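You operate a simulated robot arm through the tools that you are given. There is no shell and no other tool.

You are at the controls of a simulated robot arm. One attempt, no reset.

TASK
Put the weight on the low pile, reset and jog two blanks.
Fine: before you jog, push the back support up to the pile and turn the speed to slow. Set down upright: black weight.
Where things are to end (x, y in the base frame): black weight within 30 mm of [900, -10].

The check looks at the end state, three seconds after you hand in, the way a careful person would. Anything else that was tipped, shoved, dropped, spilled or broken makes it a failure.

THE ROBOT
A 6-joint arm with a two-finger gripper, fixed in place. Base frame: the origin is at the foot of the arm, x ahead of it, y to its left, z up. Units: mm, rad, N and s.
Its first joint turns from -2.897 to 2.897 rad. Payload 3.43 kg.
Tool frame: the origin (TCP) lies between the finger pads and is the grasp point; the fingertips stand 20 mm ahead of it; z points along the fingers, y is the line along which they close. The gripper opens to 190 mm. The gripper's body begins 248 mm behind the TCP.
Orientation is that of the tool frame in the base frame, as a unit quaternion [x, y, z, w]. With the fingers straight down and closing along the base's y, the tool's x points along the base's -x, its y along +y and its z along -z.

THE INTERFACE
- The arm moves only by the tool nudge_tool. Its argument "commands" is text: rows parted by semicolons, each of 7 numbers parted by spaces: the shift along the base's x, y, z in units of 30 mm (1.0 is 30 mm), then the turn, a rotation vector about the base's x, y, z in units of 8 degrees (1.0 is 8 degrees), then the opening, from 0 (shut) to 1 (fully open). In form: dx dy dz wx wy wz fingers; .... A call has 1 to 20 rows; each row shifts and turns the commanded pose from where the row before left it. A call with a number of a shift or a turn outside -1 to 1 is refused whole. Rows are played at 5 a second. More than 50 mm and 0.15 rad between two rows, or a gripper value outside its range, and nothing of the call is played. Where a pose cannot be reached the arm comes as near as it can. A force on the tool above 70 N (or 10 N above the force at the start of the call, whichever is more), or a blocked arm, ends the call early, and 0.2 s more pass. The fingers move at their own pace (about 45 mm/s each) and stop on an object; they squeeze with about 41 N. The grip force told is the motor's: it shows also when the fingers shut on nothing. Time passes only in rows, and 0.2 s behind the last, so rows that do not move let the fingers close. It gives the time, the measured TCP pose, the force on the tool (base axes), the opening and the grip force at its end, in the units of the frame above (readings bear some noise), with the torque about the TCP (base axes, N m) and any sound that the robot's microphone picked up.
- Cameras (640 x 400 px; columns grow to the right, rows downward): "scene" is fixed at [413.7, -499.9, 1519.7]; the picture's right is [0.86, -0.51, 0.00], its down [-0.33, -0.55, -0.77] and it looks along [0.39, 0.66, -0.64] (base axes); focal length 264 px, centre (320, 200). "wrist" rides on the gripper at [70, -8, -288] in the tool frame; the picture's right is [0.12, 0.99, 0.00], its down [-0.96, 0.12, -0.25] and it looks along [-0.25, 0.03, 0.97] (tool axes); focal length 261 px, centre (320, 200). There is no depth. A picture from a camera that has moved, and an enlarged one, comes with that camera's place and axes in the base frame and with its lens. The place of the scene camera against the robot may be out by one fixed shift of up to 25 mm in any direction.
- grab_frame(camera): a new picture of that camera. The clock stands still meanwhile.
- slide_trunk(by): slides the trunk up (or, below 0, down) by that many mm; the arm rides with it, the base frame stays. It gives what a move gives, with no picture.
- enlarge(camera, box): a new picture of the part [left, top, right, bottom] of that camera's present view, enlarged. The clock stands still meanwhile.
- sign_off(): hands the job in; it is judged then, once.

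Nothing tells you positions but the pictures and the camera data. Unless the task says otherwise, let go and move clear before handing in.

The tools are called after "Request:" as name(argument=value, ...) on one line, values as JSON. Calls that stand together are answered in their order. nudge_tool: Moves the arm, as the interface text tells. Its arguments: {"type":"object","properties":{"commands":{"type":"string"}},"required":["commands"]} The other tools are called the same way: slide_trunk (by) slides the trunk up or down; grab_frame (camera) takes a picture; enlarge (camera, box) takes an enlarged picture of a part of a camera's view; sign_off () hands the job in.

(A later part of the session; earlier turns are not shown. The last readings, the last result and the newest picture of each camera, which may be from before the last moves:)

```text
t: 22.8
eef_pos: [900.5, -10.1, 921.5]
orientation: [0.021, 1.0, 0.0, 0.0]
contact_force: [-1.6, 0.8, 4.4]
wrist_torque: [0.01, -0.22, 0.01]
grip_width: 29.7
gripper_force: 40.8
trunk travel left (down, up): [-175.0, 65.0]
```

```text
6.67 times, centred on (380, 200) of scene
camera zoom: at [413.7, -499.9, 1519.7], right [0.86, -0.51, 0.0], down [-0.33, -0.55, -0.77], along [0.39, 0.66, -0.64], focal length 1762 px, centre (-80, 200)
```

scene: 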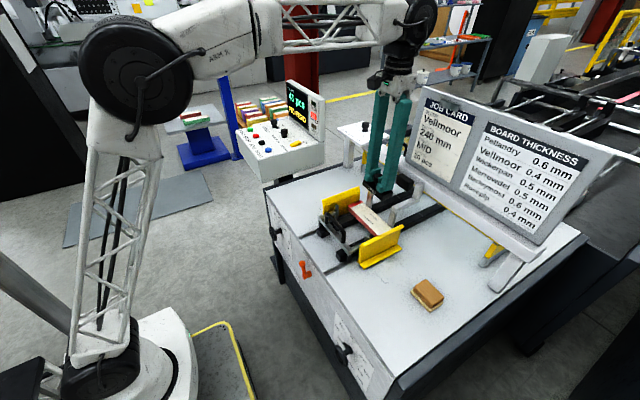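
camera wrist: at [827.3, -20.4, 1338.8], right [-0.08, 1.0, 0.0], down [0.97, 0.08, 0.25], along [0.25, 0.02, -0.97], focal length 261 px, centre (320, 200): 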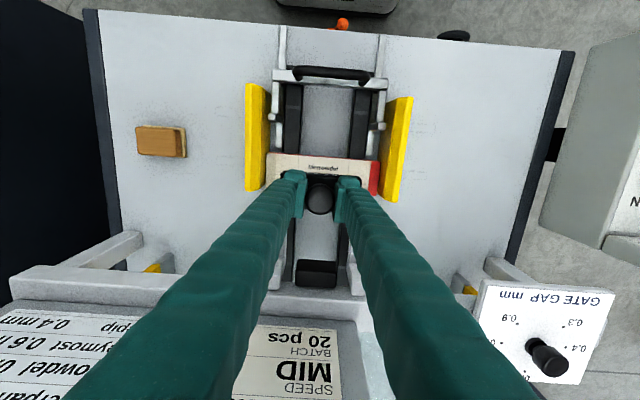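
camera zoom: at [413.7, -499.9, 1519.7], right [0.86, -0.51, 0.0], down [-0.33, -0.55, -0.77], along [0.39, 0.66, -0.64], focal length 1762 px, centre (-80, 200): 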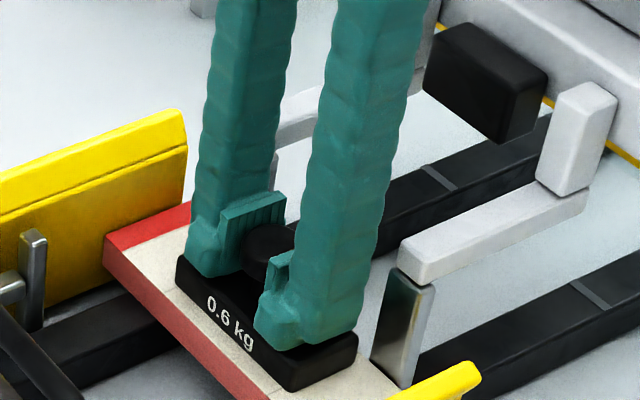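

Resting on the pile with only a light load. Opening the fingers gently and rising straight up.

Request:
nudge_tool(commands="0 0 0 0 0 0 0.2; 0 0 0 0 0 0 0.3; 0 0 0 0 0 0 0.3; 0 0 0 0 0 0 0.3")

Request:
nudge_tool(commands="0 0 0.3 0 0 0 0.3; 0 0 0.6 0 0 0 0.3; 0 0 1 0 0 0 0.3; 0 0 1 0 0 0 0.3; 0 0 1 0 0 0 0.3; 0 0 0 0 0 0 0.3")

Request:
enlarge(camera="scene", box=[310, 150, 430, 270])

Request:
grab_frame(camera="wrist")

```text
t: 23.8
eef_pos: [898.6, -9.7, 920.6]
orientation: [0.02, 1.0, 0.0, 0.0]
contact_force: [1.5, -0.5, 8.3]
wrist_torque: [-0.01, 0.0, 0.04]
grip_width: 55.6
gripper_force: 0.1
trunk travel left (down, up): [-175.0, 65.0]
```

```text
t: 25.2
eef_pos: [900.4, -9.2, 1037.1]
orientation: [0.021, 1.0, 0.0, -0.001]
contact_force: [-0.2, -0.7, 0.7]
wrist_torque: [-0.01, -0.02, -0.03]
grip_width: 56.9
gripper_force: 0.1
trunk travel left (down, up): [-175.0, 65.0]
```

```text
3.33 times, centred on (370, 210) of scene
camera zoom: at [413.7, -499.9, 1519.7], right [0.86, -0.51, 0.0], down [-0.33, -0.55, -0.77], along [0.39, 0.66, -0.64], focal length 881 px, centre (153, 167)
```

zoom: 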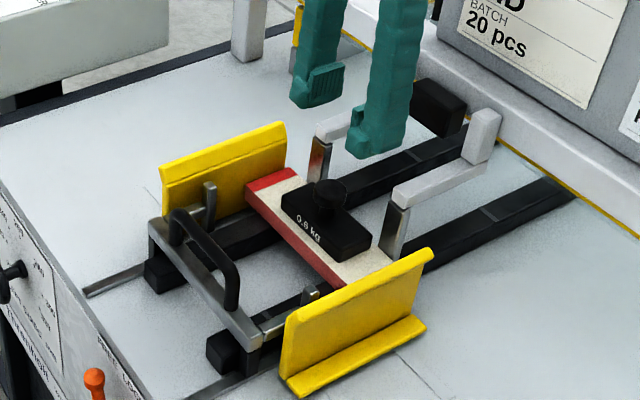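

```text
taken
camera wrist: at [828.9, -15.9, 1325.1], right [-0.08, 1.0, 0.0], down [0.97, 0.08, 0.25], along [0.25, 0.02, -0.97], focal length 261 px, centre (320, 200)
```

wrist: 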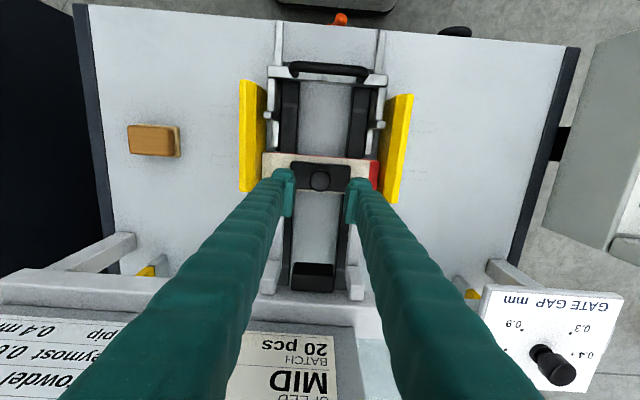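

The weight stands upright on the pile at about (899,−10). Next I'll move back to just behind the back support's handle (about x≈744, z≈930), closing the fingers and squaring the tool.

Request:
nudge_tool(commands="-1 0 0 0 0 0.1 0.3; -1 0 0 0 0 0.1 0.2; -1 0 0 0 0 0.1 0; -1 0 0 0 0 0 0; -1 0 0 0 0 0 0; -1 0 0 0 0 0 0; -0.9 0 0 0 0 0 0; 0 0 0 0 0 0 0; 0 0 0 0 0 0 0")

Request:
grab_frame(camera="wrist")

Request:
enlarge(camera="scene", box=[310, 150, 430, 270])

```text
t: 27.2
eef_pos: [690.6, -8.5, 1038.3]
orientation: [0.0, 1.0, -0.001, 0.0]
contact_force: [0.5, 0.0, -0.7]
wrist_torque: [0.03, 0.0, -0.01]
grip_width: 0.2
gripper_force: 34.6
trunk travel left (down, up): [-175.0, 65.0]
```

```text
taken
camera wrist: at [620.2, -19.5, 1324.9], right [-0.12, 0.99, 0.0], down [0.96, 0.12, 0.25], along [0.25, 0.03, -0.97], focal length 261 px, centre (320, 200)
```

wrist: 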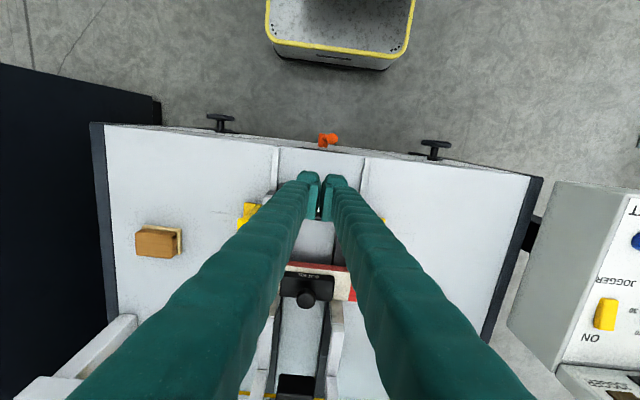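

```text
3.33 times, centred on (370, 210) of scene
camera zoom: at [413.7, -499.9, 1519.7], right [0.86, -0.51, 0.0], down [-0.33, -0.55, -0.77], along [0.39, 0.66, -0.64], focal length 881 px, centre (153, 167)
```

zoom: 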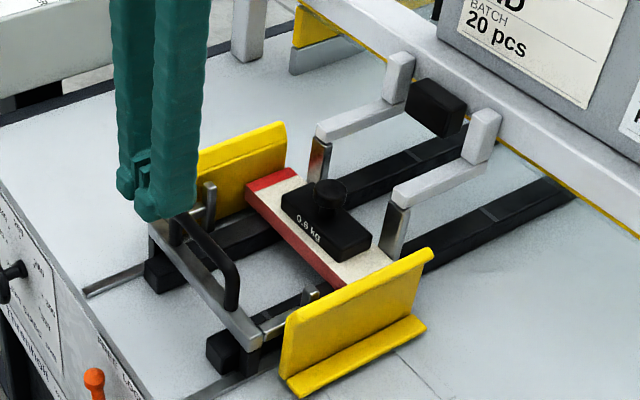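

The closed fingers are behind the handle. I'll descend so the tips are at handle height, then approach in +x.

Request:
nudge_tool(commands="-0.2 0 -0.9 0 0 0 0; 0 0 -0.9 0 0 0 0; 0 0 -0.9 0 0 0 0; 0 0 -0.9 0 0 0 0; 0 0 0 0 0 0 0; 0 0 0 0 0 0 0")

Request:
enlarge(camera="scene", box=[310, 170, 400, 260])

Request:
grab_frame(camera="wrist")

```text
t: 28.6
eef_pos: [687.3, -9.0, 928.2]
orientation: [0.0, 1.0, -0.001, 0.001]
contact_force: [-0.3, 0.2, 0.4]
wrist_torque: [-0.01, 0.02, 0.02]
grip_width: 0.0
gripper_force: 34.5
trunk travel left (down, up): [-175.0, 65.0]
```

```text
4.44 times, centred on (355, 215) of scene
camera zoom: at [413.7, -499.9, 1519.7], right [0.86, -0.51, 0.0], down [-0.33, -0.55, -0.77], along [0.39, 0.66, -0.64], focal length 1174 px, centre (164, 133)
```

zoom: 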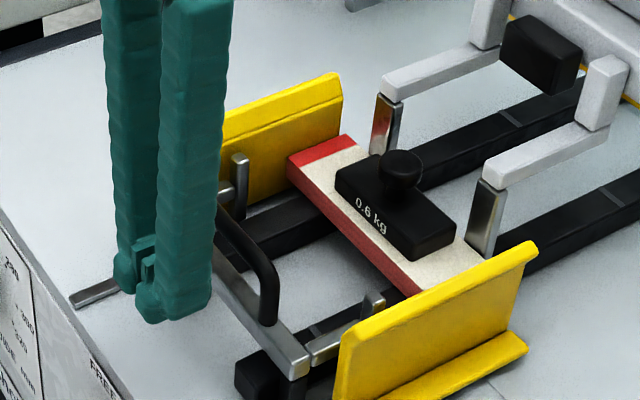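

```text
taken
camera wrist: at [616.2, -18.5, 1215.4], right [-0.12, 0.99, 0.0], down [0.96, 0.12, 0.25], along [0.25, 0.03, -0.97], focal length 261 px, centre (320, 200)
```

wrist: 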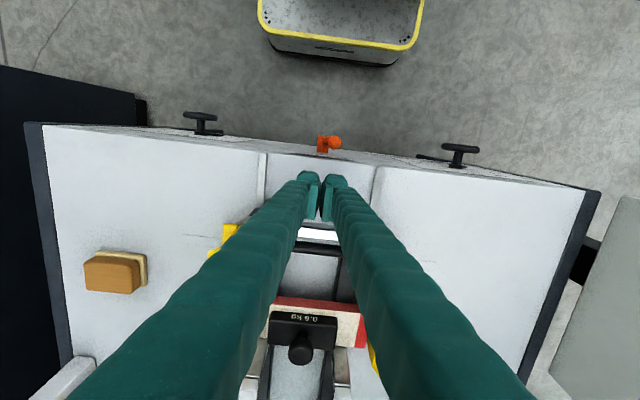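

Request:
nudge_tool(commands="0.3 0 0 0 0 0 0; 0.2 0 0 0 0 0 0; 0 0 0 0 0 0 0")

Request:
nudge_tool(commands="0.15 0 0 0 0 0 0; 0 0 0 0 0 0 0")

Request:
nudge_tool(commands="0.15 0 0 0 0 0 0; 0 0 0 0 0 0 0")

Request:
enlarge(camera="scene", box=[310, 170, 400, 260])

```text
t: 29.4
eef_pos: [702.2, -9.0, 929.8]
orientation: [0.001, 1.0, 0.0, -0.001]
contact_force: [-0.6, -0.1, 0.1]
wrist_torque: [0.0, -0.03, -0.01]
grip_width: 0.0
gripper_force: 34.1
trunk travel left (down, up): [-175.0, 65.0]
```

```text
t: 30.0
eef_pos: [705.3, -9.7, 929.6]
orientation: [0.0, 1.0, 0.001, 0.0]
contact_force: [-0.1, -0.3, -0.9]
wrist_torque: [-0.02, 0.04, 0.0]
grip_width: 0.1
gripper_force: 34.0
trunk travel left (down, up): [-175.0, 65.0]
```

```text
t: 30.6
eef_pos: [711.0, -9.6, 929.1]
orientation: [0.0, 1.0, 0.0, 0.0]
contact_force: [0.4, -0.6, -0.1]
wrist_torque: [0.01, -0.04, 0.0]
grip_width: 0.0
gripper_force: 34.1
trunk travel left (down, up): [-175.0, 65.0]
```

```text
4.44 times, centred on (355, 215) of scene
camera zoom: at [413.7, -499.9, 1519.7], right [0.86, -0.51, 0.0], down [-0.33, -0.55, -0.77], along [0.39, 0.66, -0.64], focal length 1174 px, centre (164, 133)
```

zoom: 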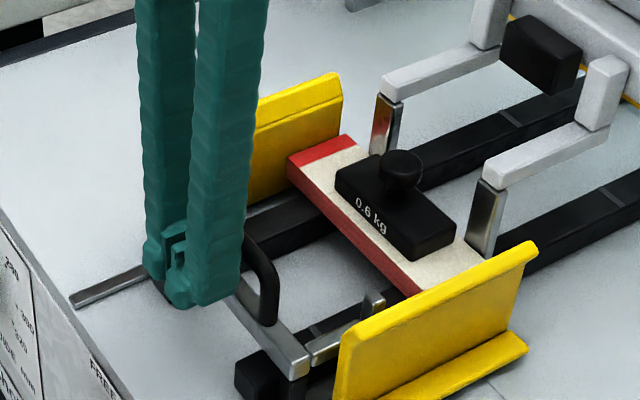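

Request:
nudge_tool(commands="0.15 0 0 0 0 0 0; 0 0 0 0 0 0 0")

Request:
nudge_tool(commands="0.15 0 0 0 0 0 0; 0 0 0 0 0 0 0")

Request:
nudge_tool(commands="0.15 0 0 0 0 0 0; 0 0 0 0 0 0 0")

Request:
enlarge(camera="scene", box=[310, 170, 400, 260])

```text
t: 31.2
eef_pos: [714.7, -11.2, 930.5]
orientation: [0.0, 1.0, -0.001, -0.001]
contact_force: [0.3, -0.2, 0.4]
wrist_torque: [-0.02, 0.02, 0.0]
grip_width: 0.1
gripper_force: 34.4
trunk travel left (down, up): [-175.0, 65.0]
```

```text
t: 31.8
eef_pos: [717.8, -8.9, 929.8]
orientation: [0.0, 1.0, 0.0, 0.0]
contact_force: [-0.6, -0.2, -0.1]
wrist_torque: [-0.01, -0.03, 0.0]
grip_width: 6.0
gripper_force: 33.9
trunk travel left (down, up): [-175.0, 65.0]
```

```text
t: 32.4
eef_pos: [724.3, -9.6, 931.0]
orientation: [0.0, 1.0, 0.0, 0.0]
contact_force: [0.7, -1.0, 0.2]
wrist_torque: [-0.01, -0.02, -0.03]
grip_width: 0.1
gripper_force: 34.5
trunk travel left (down, up): [-175.0, 65.0]
```

```text
4.44 times, centred on (355, 215) of scene
camera zoom: at [413.7, -499.9, 1519.7], right [0.86, -0.51, 0.0], down [-0.33, -0.55, -0.77], along [0.39, 0.66, -0.64], focal length 1174 px, centre (164, 133)
```

zoom: 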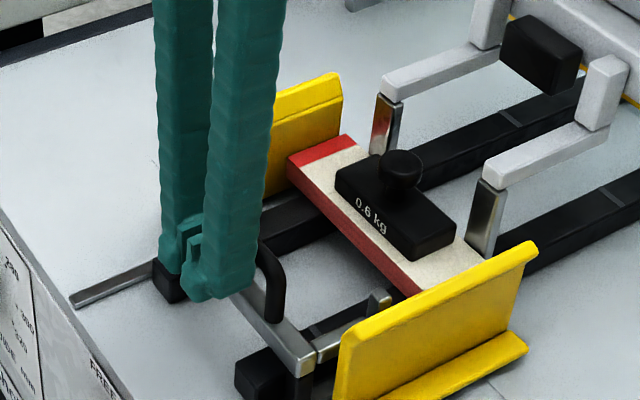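

The support has begun moving with the finger behind the handle. I'll continue in small steps, tracking the posts against the pile.

Request:
nudge_tool(commands="0.2 0 0 0 0 0 0; 0.2 0 0 0 0 0 0; 0.2 0 0 0 0 0 0; 0 0 0 0 0 0 0")

Request:
enlarge(camera="scene", box=[320, 180, 400, 260])

Request:
grab_frame(camera="wrist")

```text
t: 33.4
eef_pos: [742.1, -9.9, 929.3]
orientation: [0.0, 1.0, 0.0, 0.0]
contact_force: [-0.5, 0.1, -0.3]
wrist_torque: [0.01, -0.01, 0.04]
grip_width: 0.0
gripper_force: 34.6
trunk travel left (down, up): [-175.0, 65.0]
```

```text
5.00 times, centred on (360, 220) of scene
camera zoom: at [413.7, -499.9, 1519.7], right [0.86, -0.51, 0.0], down [-0.33, -0.55, -0.77], along [0.39, 0.66, -0.64], focal length 1321 px, centre (120, 100)
```

zoom: 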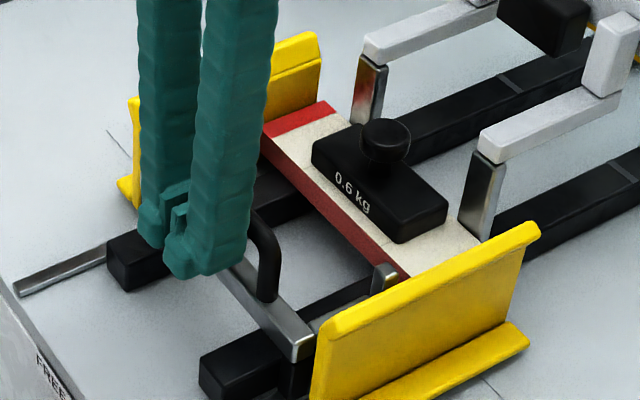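

```text
taken
camera wrist: at [671.0, -19.3, 1216.7], right [-0.12, 0.99, 0.0], down [0.96, 0.12, 0.25], along [0.25, 0.03, -0.97], focal length 261 px, centre (320, 200)
```

wrist: 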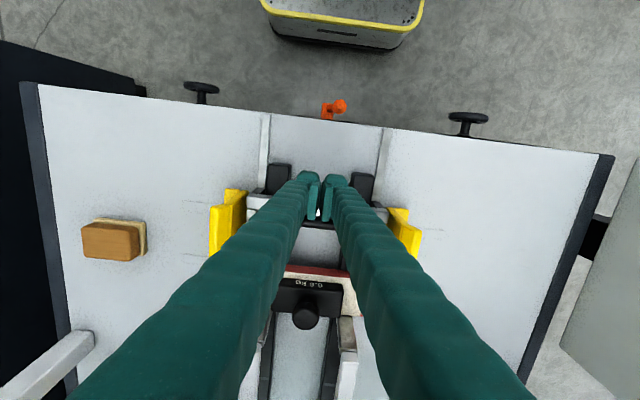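

Request:
nudge_tool(commands="0.2 0 0 0 0 0 0; 0.2 0 0 0 0 0 0; 0.1 0 0 0 0 0 0; 0 0 0 0 0 0 0")

Request:
enlarge(camera="scene", box=[340, 180, 400, 240])

```text
t: 34.4
eef_pos: [757.3, -9.6, 929.2]
orientation: [0.0, 1.0, -0.001, 0.0]
contact_force: [-0.3, -0.1, -0.3]
wrist_torque: [0.06, 0.02, 0.01]
grip_width: 0.0
gripper_force: 34.2
trunk travel left (down, up): [-175.0, 65.0]
```

```text
6.67 times, centred on (370, 210) of scene
camera zoom: at [413.7, -499.9, 1519.7], right [0.86, -0.51, 0.0], down [-0.33, -0.55, -0.77], along [0.39, 0.66, -0.64], focal length 1762 px, centre (-13, 133)
```

zoom: 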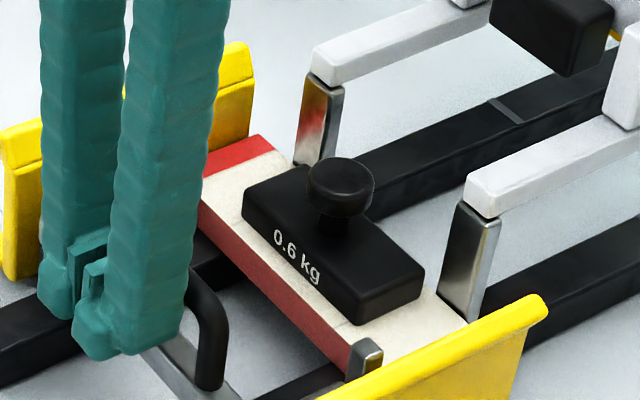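

Request:
nudge_tool(commands="0.15 0 0 0 0 0 0; 0.15 0 0 0 0 0 0; 0 0 0 0 0 0 0")

Request:
enlarge(camera="scene", box=[340, 180, 400, 240])

Request:
enlarge(camera="wrist", box=[220, 150, 420, 350])

```text
t: 35.2
eef_pos: [766.7, -10.2, 929.7]
orientation: [0.0, 1.0, -0.001, 0.0]
contact_force: [-0.5, -0.4, 0.3]
wrist_torque: [0.03, -0.01, -0.03]
grip_width: 0.0
gripper_force: 33.9
trunk travel left (down, up): [-175.0, 65.0]
```

```text
6.67 times, centred on (370, 210) of scene
camera zoom: at [413.7, -499.9, 1519.7], right [0.86, -0.51, 0.0], down [-0.33, -0.55, -0.77], along [0.39, 0.66, -0.64], focal length 1762 px, centre (-13, 133)
```

zoom: 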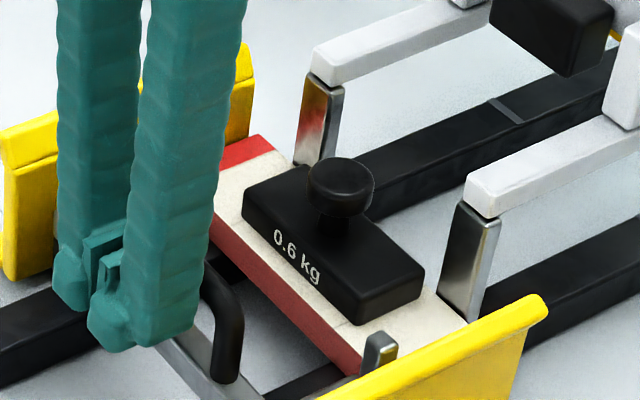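

```text
2.00 times, centred on (320, 250) of wrist
camera zoom: at [695.6, -19.0, 1217.2], right [-0.12, 0.99, 0.0], down [0.96, 0.12, 0.25], along [0.25, 0.03, -0.97], focal length 521 px, centre (320, 100)
```

zoom: 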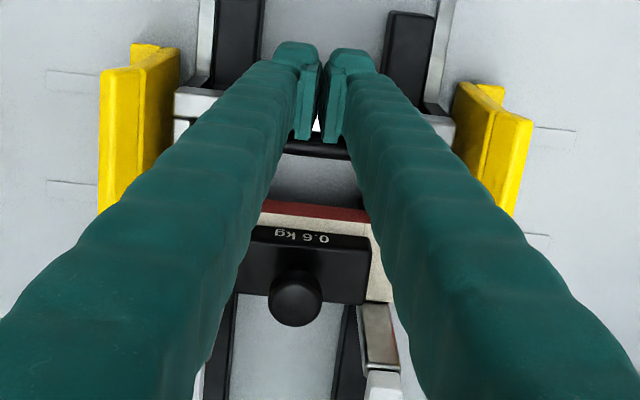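

Request:
nudge_tool(commands="0.08 0 0 0 0 0 0; 0 0 0 0 0 0 0")

Request:
nudge_tool(commands="0.08 0 0 0 0 0 0")

Request:
enlarge(camera="scene", box=[340, 180, 400, 240])

```text
t: 35.8
eef_pos: [769.0, -9.1, 930.9]
orientation: [0.0, 1.0, 0.0, 0.0]
contact_force: [-0.1, -0.3, 0.2]
wrist_torque: [-0.02, 0.01, 0.04]
grip_width: 5.9
gripper_force: 33.8
trunk travel left (down, up): [-175.0, 65.0]
```

```text
t: 36.2
eef_pos: [769.8, -8.7, 930.7]
orientation: [-0.001, 1.0, 0.0, 0.0]
contact_force: [-4.7, -0.8, 0.4]
wrist_torque: [0.0, -0.08, 0.01]
grip_width: 6.1
gripper_force: 34.4
trunk travel left (down, up): [-175.0, 65.0]
```

```text
6.67 times, centred on (370, 210) of scene
camera zoom: at [413.7, -499.9, 1519.7], right [0.86, -0.51, 0.0], down [-0.33, -0.55, -0.77], along [0.39, 0.66, -0.64], focal length 1762 px, centre (-13, 133)
```

zoom: 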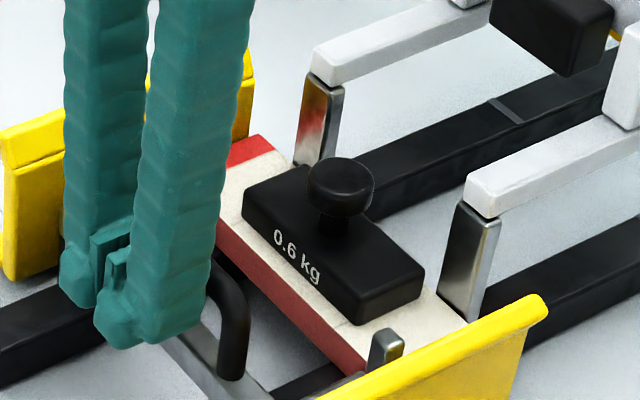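

Request:
nudge_tool(commands="0 0 0 0 0 0 0; 0 0 0 0 0 0 0")

Request:
nudge_tool(commands="0.07 0 0 0 0 0 0; 0 0 0 0 0 0 0")

Request:
enlarge(camera="scene", box=[340, 180, 400, 240])

```text
t: 36.8
eef_pos: [771.5, -9.0, 930.7]
orientation: [0.0, 1.0, 0.0, -0.001]
contact_force: [-7.4, -1.3, -0.9]
wrist_torque: [0.01, -0.06, -0.04]
grip_width: 6.1
gripper_force: 34.3
trunk travel left (down, up): [-175.0, 65.0]
```

```text
t: 37.4
eef_pos: [771.1, -8.7, 930.1]
orientation: [-0.001, 1.0, 0.0, -0.001]
contact_force: [-20.5, 1.5, -0.9]
wrist_torque: [0.0, -0.2, 0.05]
grip_width: 6.2
gripper_force: 33.9
trunk travel left (down, up): [-175.0, 65.0]
```

```text
6.67 times, centred on (370, 210) of scene
camera zoom: at [413.7, -499.9, 1519.7], right [0.86, -0.51, 0.0], down [-0.33, -0.55, -0.77], along [0.39, 0.66, -0.64], focal length 1762 px, centre (-13, 133)
```

zoom: 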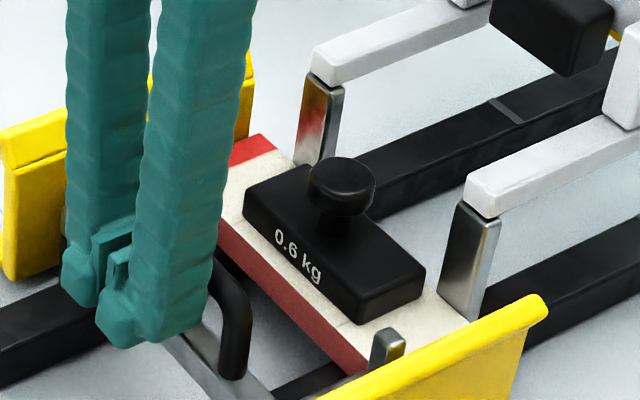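

The force jumped to about 20 N with no further motion: the posts are against the pile. I'll back off and rise to inspect.

Request:
nudge_tool(commands="-0.3 0 0 0 0 0 0; -0.7 0 0 0 0 0 0; -0.5 0 0.3 0 0 0 0; 0 0 1 0 0 0 0.2; 0 0 1 0 0 0 0.5; 0 0 1 0 0 0 0.7; 0 0 1 0 0 0 1; 0 0 1 0 0 0 1; 0 0 0 0 0 0 1; 0 0 0 0 0 0 1")

Request:
enlarge(camera="scene", box=[310, 150, 430, 270])

Request:
grab_frame(camera="wrist")

```text
t: 39.6
eef_pos: [728.8, -10.7, 1090.2]
orientation: [0.0, 1.0, 0.0, 0.0]
contact_force: [-0.3, 0.0, -1.3]
wrist_torque: [-0.01, 0.0, 0.06]
grip_width: 138.3
gripper_force: 0.0
trunk travel left (down, up): [-175.0, 65.0]
```

```text
3.33 times, centred on (370, 210) of scene
camera zoom: at [413.7, -499.9, 1519.7], right [0.86, -0.51, 0.0], down [-0.33, -0.55, -0.77], along [0.39, 0.66, -0.64], focal length 881 px, centre (153, 167)
```

zoom: 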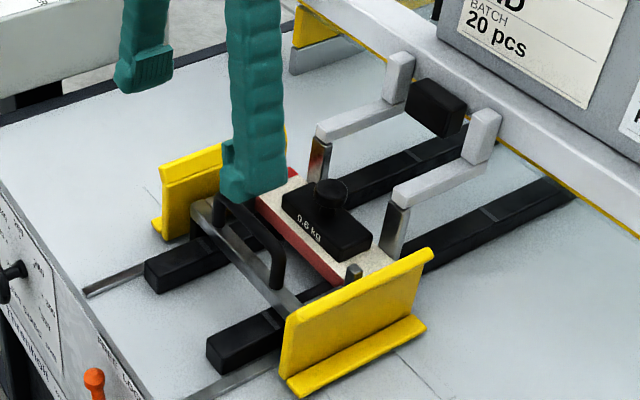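

```text
taken
camera wrist: at [657.4, -19.8, 1376.4], right [-0.12, 0.99, 0.0], down [0.96, 0.12, 0.25], along [0.25, 0.03, -0.97], focal length 261 px, centre (320, 200)
```

wrist: 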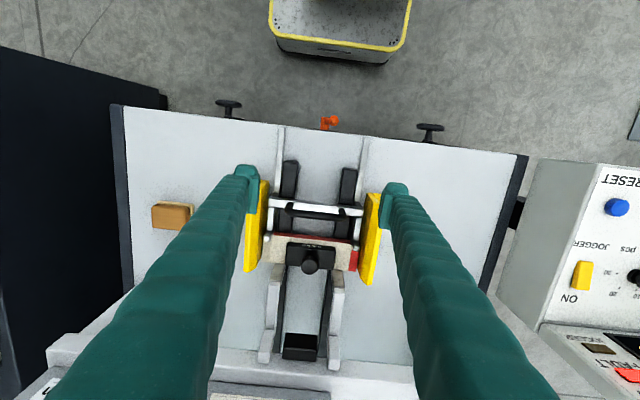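

Request:
enlarge(camera="wrist", box=[240, 180, 390, 300])

Request:
enlarge(camera="wrist", box=[500, 150, 640, 290])

Request:
enlarge(camera="scene", box=[220, 70, 340, 190])

```text
3.33 times, centred on (315, 240) of wrist
camera zoom: at [657.4, -19.8, 1376.4], right [-0.12, 0.99, 0.0], down [0.96, 0.12, 0.25], along [0.25, 0.03, -0.97], focal length 869 px, centre (337, 67)
```

zoom: 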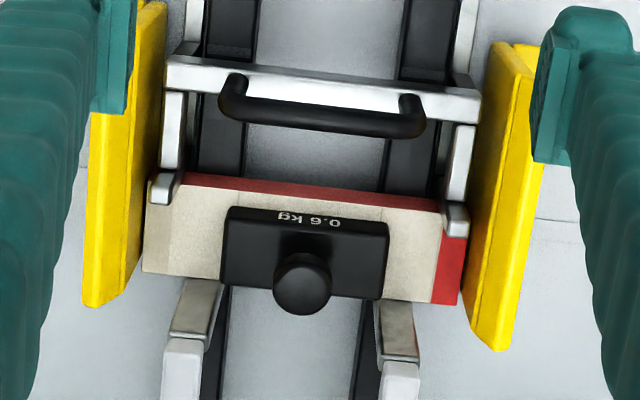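

```text
2.86 times, centred on (570, 220) of wrist
camera zoom: at [657.4, -19.8, 1376.4], right [-0.12, 0.99, 0.0], down [0.96, 0.12, 0.25], along [0.25, 0.03, -0.97], focal length 745 px, centre (-394, 143)
```

zoom: 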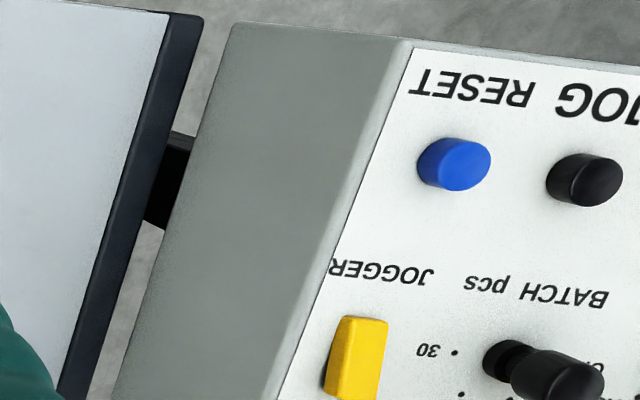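

```text
3.33 times, centred on (280, 130) of scene
camera zoom: at [413.7, -499.9, 1519.7], right [0.86, -0.51, 0.0], down [-0.33, -0.55, -0.77], along [0.39, 0.66, -0.64], focal length 881 px, centre (453, 433)
```

zoom: 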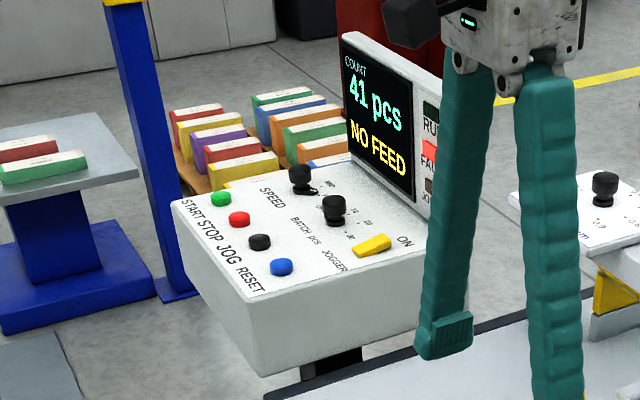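

The back support's posts are snug against the pile and nothing else moved. The RESET button computes to about (715,466,975) and JOG to about (714,542,976); I'll move over the console for a better look.

Request:
nudge_tool(commands="0 0 1 0 0 0 1; 0 0 1 0 0 0 1; 0 0.5 1 0 0 0 1; 0 1 1 0 0 0 1; 0 1 1 0 0 0 1; 0 1 0 0 0 0 1; 0 1 0 0 0 0 1; 0 1 0 0 0 0 1; 0 1 0 0 0 0 1; 0 1 0 0 0 0 1; 0 1 0 0 0 0 1; 0 1 0 0 0 0 1; 0 1 0 0 0 0 1; 0 1 0 0 0 0 1; 0 1 0 0 0 0 1; 0 1 0 0 0 0 1; 0 1 0 0 0 0 1; 0 0 0 0 0 0 1")

Request:
grab_frame(camera="wrist")

Request:
grab_frame(camera="scene")

```text
t: 43.4
eef_pos: [726.5, 425.1, 1238.3]
orientation: [-0.001, 1.0, 0.001, 0.0]
contact_force: [0.8, 0.5, -0.5]
wrist_torque: [-0.03, 0.03, 0.03]
grip_width: 189.9
gripper_force: 0.1
trunk travel left (down, up): [-175.0, 65.0]
```

```text
taken
camera wrist: at [656.3, 416.4, 1525.4], right [-0.12, 0.99, 0.0], down [0.96, 0.12, 0.25], along [0.25, 0.03, -0.97], focal length 261 px, centre (320, 200)
```

wrist: 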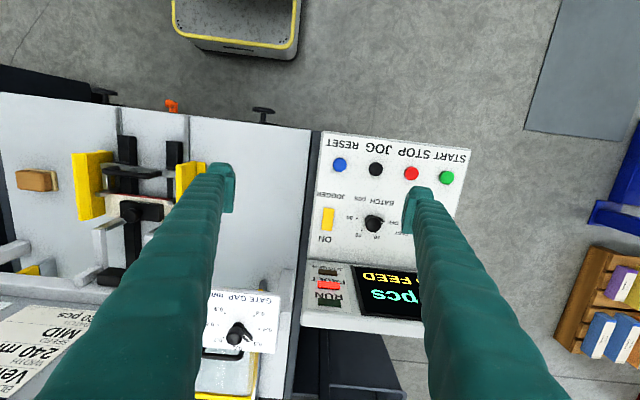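

```text
taken
```

scene: 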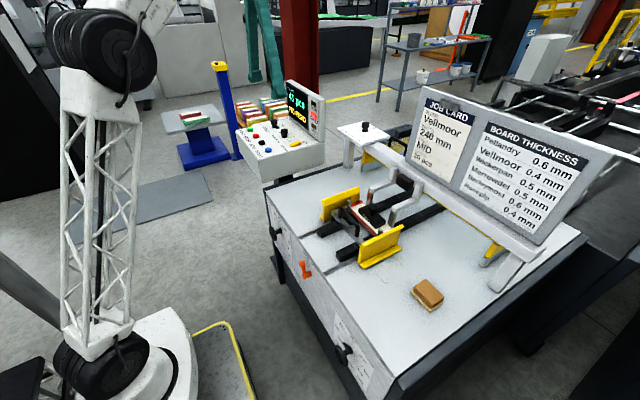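

Request:
enlarge(camera="wrist", box=[290, 120, 480, 330])

Request:
enlarge(camera="scene", box=[225, 75, 335, 185])

Request:
enlarge(camera="scene", box=[260, 110, 300, 150])

```text
1.90 times, centred on (385, 225) of wrist
camera zoom: at [656.3, 416.4, 1525.4], right [-0.12, 0.99, 0.0], down [0.96, 0.12, 0.25], along [0.25, 0.03, -0.97], focal length 496 px, centre (196, 152)
```

zoom: 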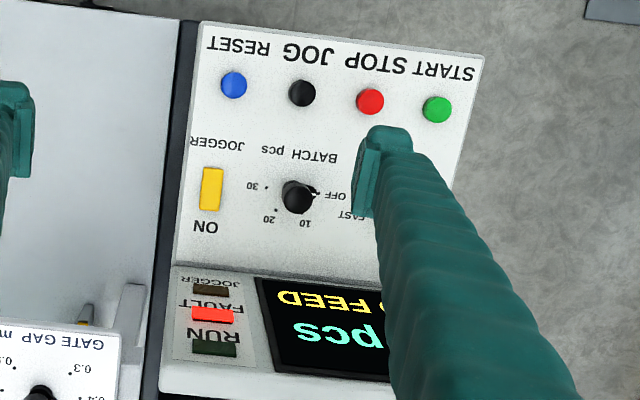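

```text
3.64 times, centred on (280, 130) of scene
camera zoom: at [413.7, -499.9, 1519.7], right [0.86, -0.51, 0.0], down [-0.33, -0.55, -0.77], along [0.39, 0.66, -0.64], focal length 961 px, centre (466, 454)
```

zoom: 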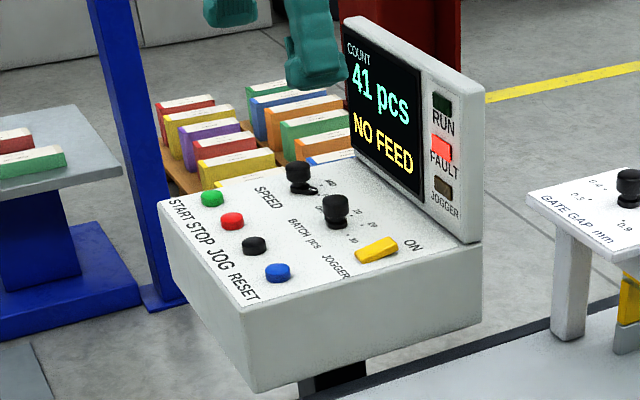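

```text
10.00 times, centred on (280, 130) of scene
camera zoom: at [413.7, -499.9, 1519.7], right [0.86, -0.51, 0.0], down [-0.33, -0.55, -0.77], along [0.39, 0.66, -0.64], focal length 2642 px, centre (720, 900)
```

zoom: 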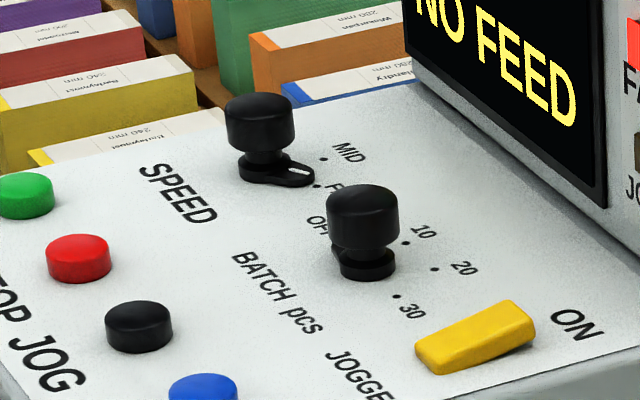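

The panel looks about horizontal, with the speed knob near (828,668) and its top at about z≈999. That is at the edge of reach, so I'll raise the trunk and move over for a closer view of the knob.

Request:
slide_trunk(by=65)

Request:
nudge_tool(commands="0 1 0 0 0 0 1; 0 1 0 0 0 0 1; 0 1 0 0 0 0 1; 0 1 0 0 0 0 1; 0 1 -0.5 0 0 0 1; 0 1 -0.5 0 0 0 1; 0 0.5 -0.5 0 0 0 1; 0 0 -0.5 0 0 0 1; 0 0 0 0 0 0 1")

Request:
grab_frame(camera="wrist")

Request:
grab_frame(camera="scene")

```text
t: 44.4
eef_pos: [726.2, 426.6, 1303.3]
orientation: [-0.001, 1.0, -0.001, -0.001]
contact_force: [-0.5, 0.0, -0.1]
wrist_torque: [-0.02, 0.04, 0.0]
grip_width: 189.9
gripper_force: 0.2
trunk travel left (down, up): [-240.0, 0.0]
```

```text
t: 46.4
eef_pos: [721.1, 614.7, 1232.3]
orientation: [0.0, 1.0, 0.0, 0.001]
contact_force: [-0.1, -0.4, 0.4]
wrist_torque: [0.04, -0.02, -0.04]
grip_width: 189.9
gripper_force: 0.1
out of reach, approached as far as the arm can: row 3, 4
trunk travel left (down, up): [-240.0, 0.0]
```

```text
taken
camera wrist: at [650.0, 606.3, 1519.1], right [-0.12, 0.99, 0.0], down [0.96, 0.12, 0.25], along [0.25, 0.03, -0.97], focal length 261 px, centre (320, 200)
```

wrist: 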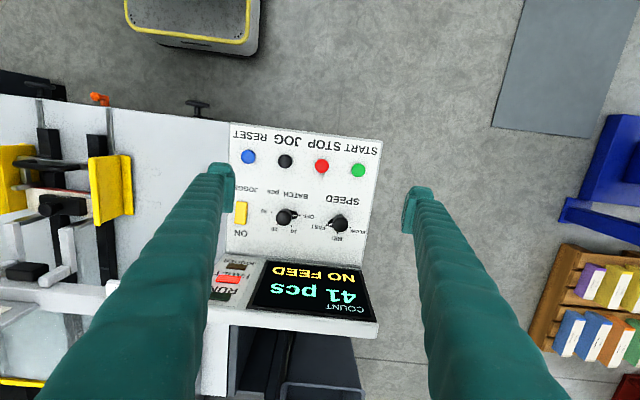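

```text
taken
```

scene: 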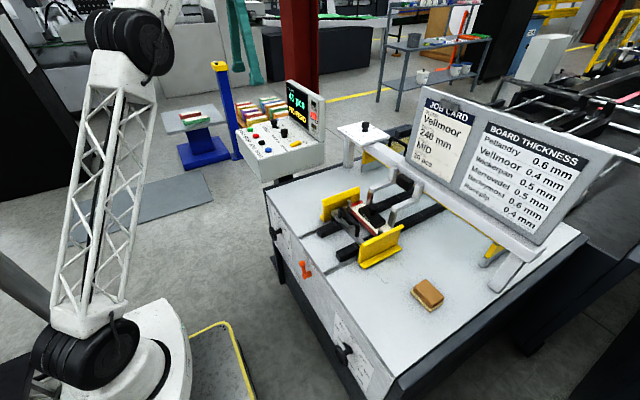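

Request:
enlarge(camera="wrist", box=[220, 120, 400, 320])

Request:
enlarge(camera="wrist", box=[300, 190, 380, 260])

```text
2.00 times, centred on (310, 220) of wrist
camera zoom: at [650.0, 606.3, 1519.1], right [-0.12, 0.99, 0.0], down [0.96, 0.12, 0.25], along [0.25, 0.03, -0.97], focal length 521 px, centre (340, 160)
```

zoom: 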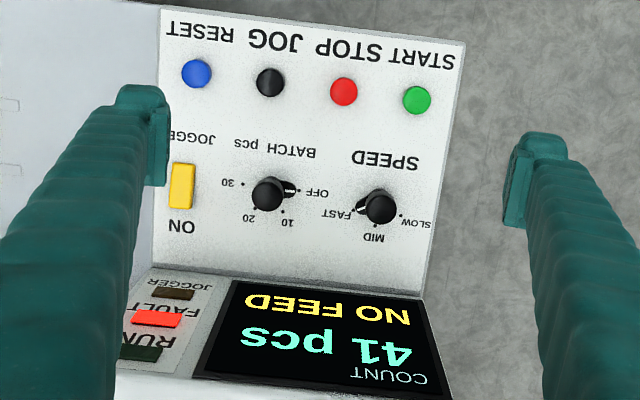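

```text
5.71 times, centred on (340, 225) of wrist
camera zoom: at [650.0, 606.3, 1519.1], right [-0.12, 0.99, 0.0], down [0.96, 0.12, 0.25], along [0.25, 0.03, -0.97], focal length 1489 px, centre (206, 57)
```

zoom: 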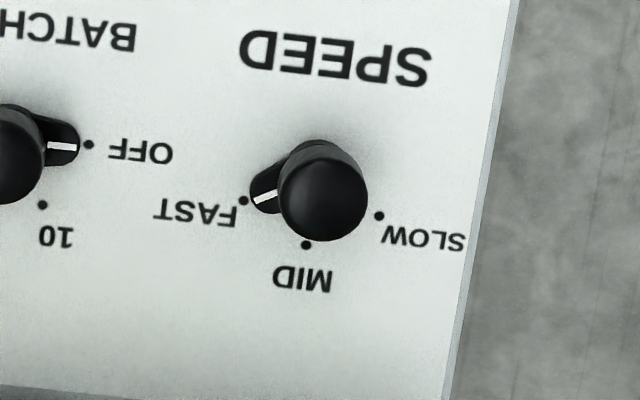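

The dial reads FAST at −58°, MID at +x and SLOW at +58°, so I need a +120° turn about z at the knob, about (829,672). That is beyond vertical reach, so I'll tilt the tool 20° outward and make two 60° turns with a re-grip. First I'll set up the tilted pose above the knob.

Request:
nudge_tool(commands="0 0 0 0 0 0.56 1; 0 0 0 0 0 0.56 1; 0 0 -0.5 0.13 -0.82 0 0.6; 0 0 -0.5 0.13 -0.82 0 0.4; 0 0 -0.5 0.13 -0.82 0 0.4; 0.5 0.3 -0.5 0 0 0 0.4; 0.5 0.3 -0.5 0 0 0 0.4; 0.5 0.3 -0.5 0 0 0 0.4; 0.5 0.3 -0.5 0 0 0 0.4; 0 0 0 0 0 0 0.4")

Request:
grab_frame(camera="wrist")

Request:
grab_frame(camera="scene")

```text
t: 48.6
eef_pos: [779.8, 650.1, 1127.0]
orientation: [-0.078, 0.982, 0.013, 0.172]
contact_force: [0.2, -0.1, 0.8]
wrist_torque: [-0.05, 0.01, 0.01]
grip_width: 76.1
gripper_force: 0.1
trunk travel left (down, up): [-240.0, 0.0]
```

```text
taken
camera wrist: at [619.4, 616.5, 1372.4], right [-0.27, 0.96, -0.04], down [0.79, 0.24, 0.56], along [0.55, 0.12, -0.83], focal length 261 px, centre (320, 200)
```

wrist: 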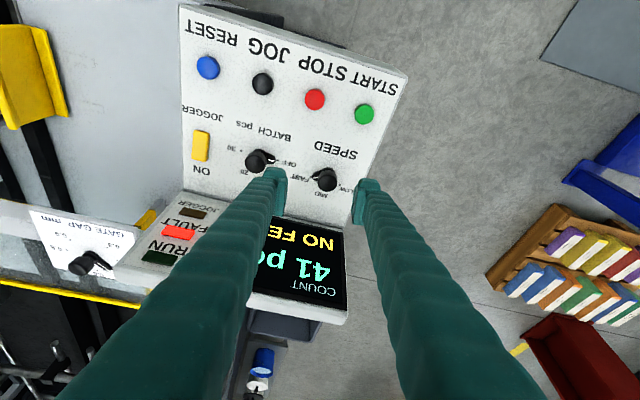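

```text
taken
```

scene: 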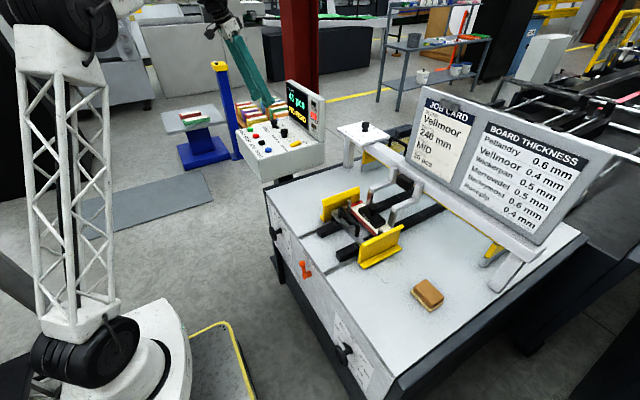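

Request:
enlarge(camera="wrist", box=[270, 140, 380, 220])

Request:
enlarge(camera="scene", box=[210, 60, 330, 160])

```text
5.00 times, centred on (325, 180) of wrist
camera zoom: at [619.4, 616.5, 1372.4], right [-0.27, 0.96, -0.04], down [0.79, 0.24, 0.56], along [0.55, 0.12, -0.83], focal length 1303 px, centre (295, 300)
```

zoom: 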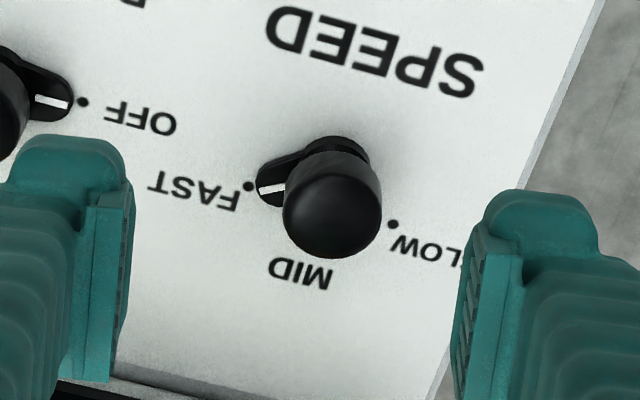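

```text
4.00 times, centred on (270, 110) of scene
camera zoom: at [413.7, -499.9, 1519.7], right [0.86, -0.51, 0.0], down [-0.33, -0.55, -0.77], along [0.39, 0.66, -0.64], focal length 1057 px, centre (520, 560)
```

zoom: 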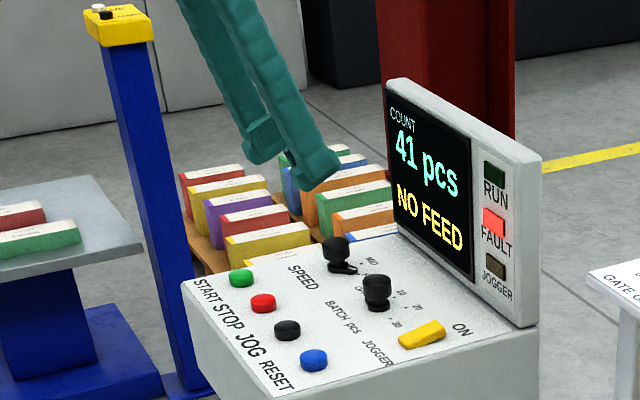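

The cap top is at about (828.3,672.5,1004), and the tilted pose is within reach. I'll move to just above the knob and verify alignment.

Request:
nudge_tool(commands="0.5 0.24 -0.7 0 0 0 0.4; 0.5 0.24 -0.7 0 0 0 0.4; 0.5 0.24 -0.7 0 0 0 0.4; 0 0 -0.7 0 0 0 0.4; 0 0 0 0 0 0 0.4; 0 0 0 0 0 0 0.4")

Request:
grab_frame(camera="wrist")

Request:
enlarge(camera="scene", box=[240, 80, 320, 160])

```text
t: 50.0
eef_pos: [825.2, 674.8, 1043.2]
orientation: [-0.077, 0.982, 0.013, 0.172]
contact_force: [-0.3, -0.4, 0.2]
wrist_torque: [-0.01, -0.02, 0.0]
grip_width: 76.0
gripper_force: 0.0
trunk travel left (down, up): [-240.0, 0.0]
```

```text
taken
camera wrist: at [663.2, 639.7, 1288.9], right [-0.27, 0.96, -0.04], down [0.79, 0.24, 0.56], along [0.55, 0.12, -0.83], focal length 261 px, centre (320, 200)
```

wrist: 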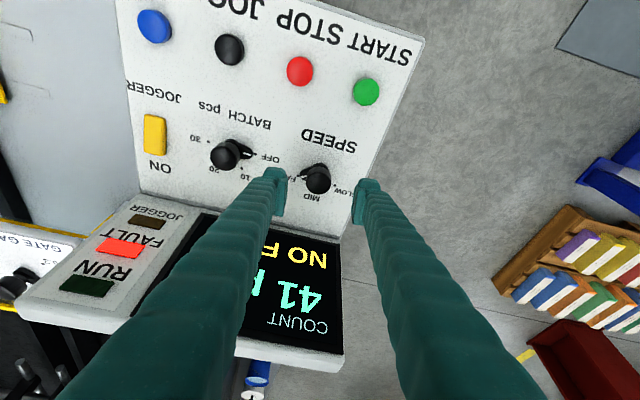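

```text
5.00 times, centred on (280, 120) of scene
camera zoom: at [413.7, -499.9, 1519.7], right [0.86, -0.51, 0.0], down [-0.33, -0.55, -0.77], along [0.39, 0.66, -0.64], focal length 1321 px, centre (520, 600)
```

zoom: 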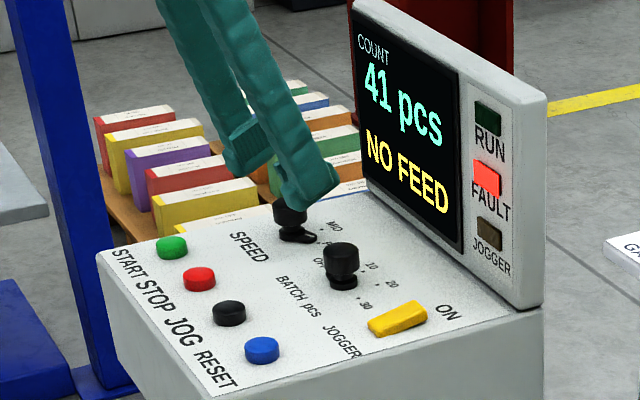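

Request:
enlarge(camera="wrist", box=[260, 150, 380, 230])

```text
5.00 times, centred on (320, 190) of wrist
camera zoom: at [663.2, 639.7, 1288.9], right [-0.27, 0.96, -0.04], down [0.79, 0.24, 0.56], along [0.55, 0.12, -0.83], focal length 1303 px, centre (320, 250)
```

zoom: 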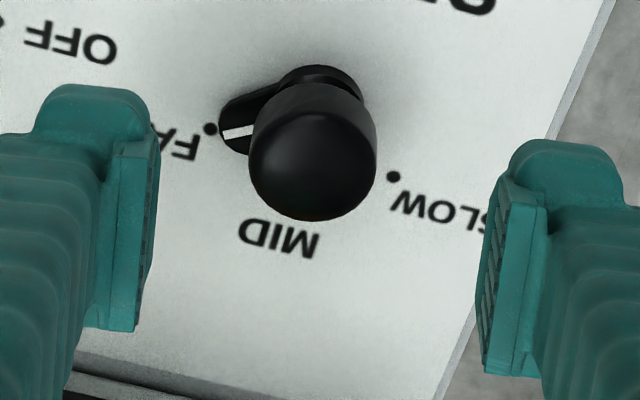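

Request:
nudge_tool(commands="0.01 -0.02 -0.33 0 0 0 0.4; 0 0 -0.33 0 0 0 0.4; 0 0 -0.33 0 0 0 0.4; 0 0 0 0 0 0 0.4; 0 0 0 0 0 0 0.4")

Request:
enlarge(camera="wrist", box=[260, 150, 380, 230])

Request:
enlarge(camera="scene", box=[260, 100, 310, 150])

```text
t: 51.2
eef_pos: [823.5, 672.2, 1013.4]
orientation: [-0.078, 0.982, 0.014, 0.172]
contact_force: [0.1, -0.9, 0.6]
wrist_torque: [0.0, 0.0, 0.0]
grip_width: 76.1
gripper_force: 0.0
trunk travel left (down, up): [-240.0, 0.0]
```

```text
5.00 times, centred on (320, 190) of wrist
camera zoom: at [663.0, 637.9, 1258.8], right [-0.27, 0.96, -0.04], down [0.79, 0.24, 0.56], along [0.55, 0.12, -0.83], focal length 1303 px, centre (320, 250)
```

zoom: 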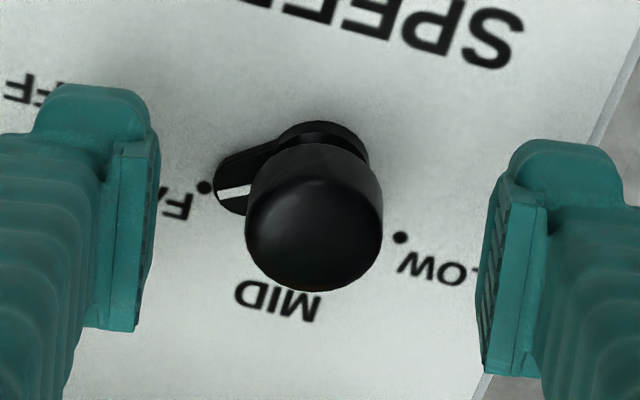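

```text
8.00 times, centred on (285, 125) of scene
camera zoom: at [413.7, -499.9, 1519.7], right [0.86, -0.51, 0.0], down [-0.33, -0.55, -0.77], along [0.39, 0.66, -0.64], focal length 2114 px, centre (600, 800)
```

zoom: 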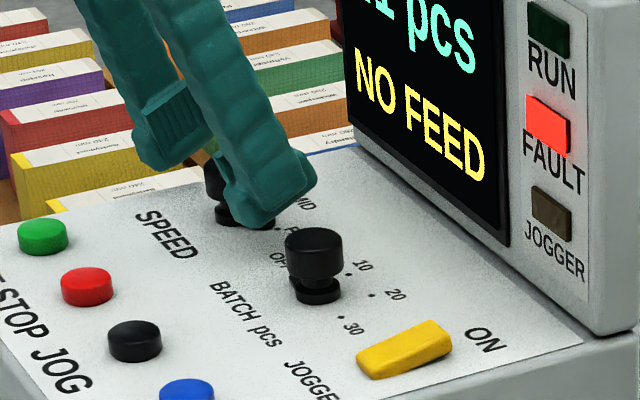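

Request:
nudge_tool(commands="0.05 0 -0.17 0 0 0 0.4; 0.05 -0.03 -0.17 0 0 0 0.4; 0 0 0 0 0 0 0.4")

Request:
enlarge(camera="wrist", box=[260, 150, 380, 230])

Request:
enlarge(camera="scene", box=[260, 100, 310, 150])

```text
t: 52.0
eef_pos: [828.2, 671.0, 1003.5]
orientation: [-0.077, 0.982, 0.013, 0.172]
contact_force: [0.5, -0.5, -0.6]
wrist_torque: [0.03, -0.02, -0.04]
grip_width: 76.2
gripper_force: 0.0
trunk travel left (down, up): [-240.0, 0.0]
```

```text
5.00 times, centred on (320, 190) of wrist
camera zoom: at [666.5, 636.6, 1249.0], right [-0.27, 0.96, -0.04], down [0.79, 0.24, 0.56], along [0.55, 0.12, -0.83], focal length 1303 px, centre (320, 250)
```

zoom: 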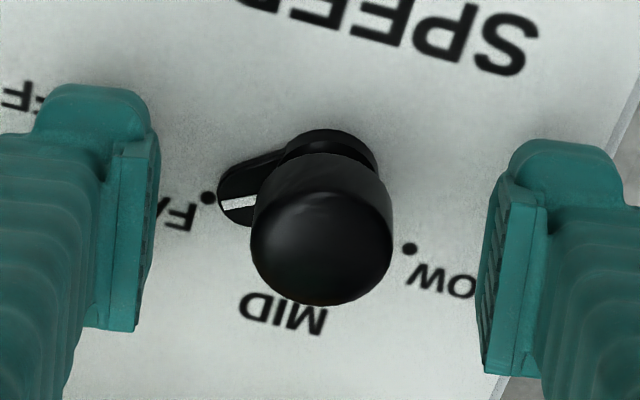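

```text
8.00 times, centred on (285, 125) of scene
camera zoom: at [413.7, -499.9, 1519.7], right [0.86, -0.51, 0.0], down [-0.33, -0.55, -0.77], along [0.39, 0.66, -0.64], focal length 2114 px, centre (600, 800)
```

zoom: 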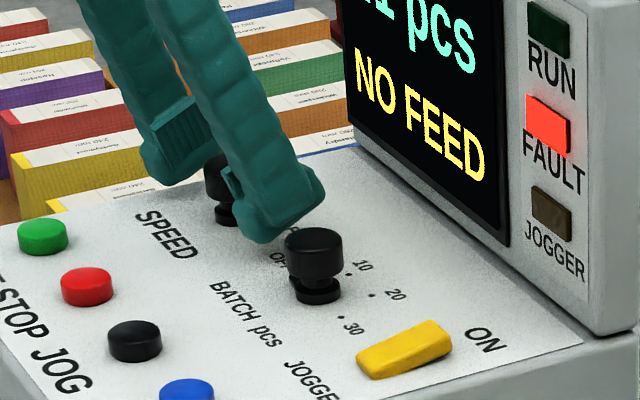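

Alignment is good: the cap is centred between the pads. Closing on the knob.

Request:
nudge_tool(commands="0 0 0 0 0 0 0.1; 0 0 0 0 0 0 0.1; 0 0 0 0 0 0 0.1; 0 0 0 0 0 0 0.1")

Request:
enlarge(camera="wrist", box=[260, 150, 380, 230])

```text
t: 53.0
eef_pos: [827.0, 672.9, 1003.4]
orientation: [-0.077, 0.982, 0.013, 0.172]
contact_force: [0.7, 3.9, 0.7]
wrist_torque: [0.0, -0.07, 0.0]
grip_width: 31.5
gripper_force: 39.3
trunk travel left (down, up): [-240.0, 0.0]
```

```text
5.00 times, centred on (320, 190) of wrist
camera zoom: at [666.4, 637.0, 1249.0], right [-0.27, 0.96, -0.04], down [0.79, 0.24, 0.56], along [0.55, 0.12, -0.83], focal length 1303 px, centre (320, 250)
```

zoom: 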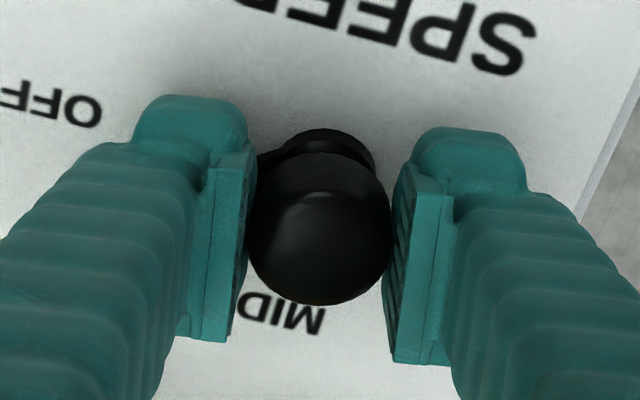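

Gripped at 31.5 mm. I'll start turning +z in small steps, checking force and torque.

Request:
nudge_tool(commands="0.004 -0.015 0 0 0 0.9 0.1; 0.004 -0.015 0 0 0 0.9 0.1; 0 0 0 0 0 0 0.1")

Request:
enlarge(camera="wrist", box=[260, 140, 380, 220])

```text
t: 53.8
eef_pos: [828.6, 671.2, 1004.4]
orientation: [-0.201, 0.964, 0.036, 0.169]
contact_force: [-2.4, 16.6, 1.3]
wrist_torque: [0.14, -0.05, 0.03]
grip_width: 31.4
gripper_force: 45.0
trunk travel left (down, up): [-240.0, 0.0]
```

```text
5.00 times, centred on (320, 180) of wrist
camera zoom: at [680.3, 597.2, 1249.0], right [-0.5, 0.87, -0.04], down [0.71, 0.43, 0.56], along [0.5, 0.25, -0.83], focal length 1303 px, centre (320, 300)
```

zoom: 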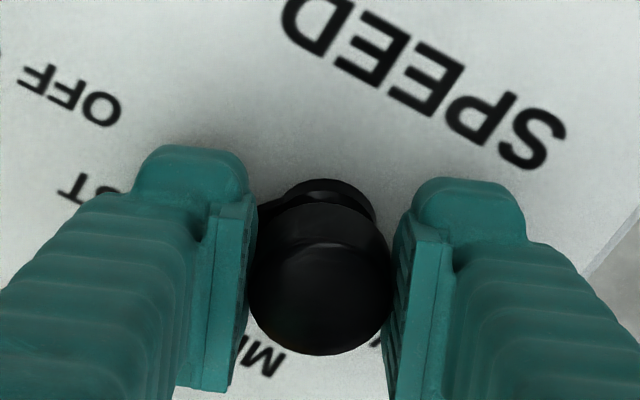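

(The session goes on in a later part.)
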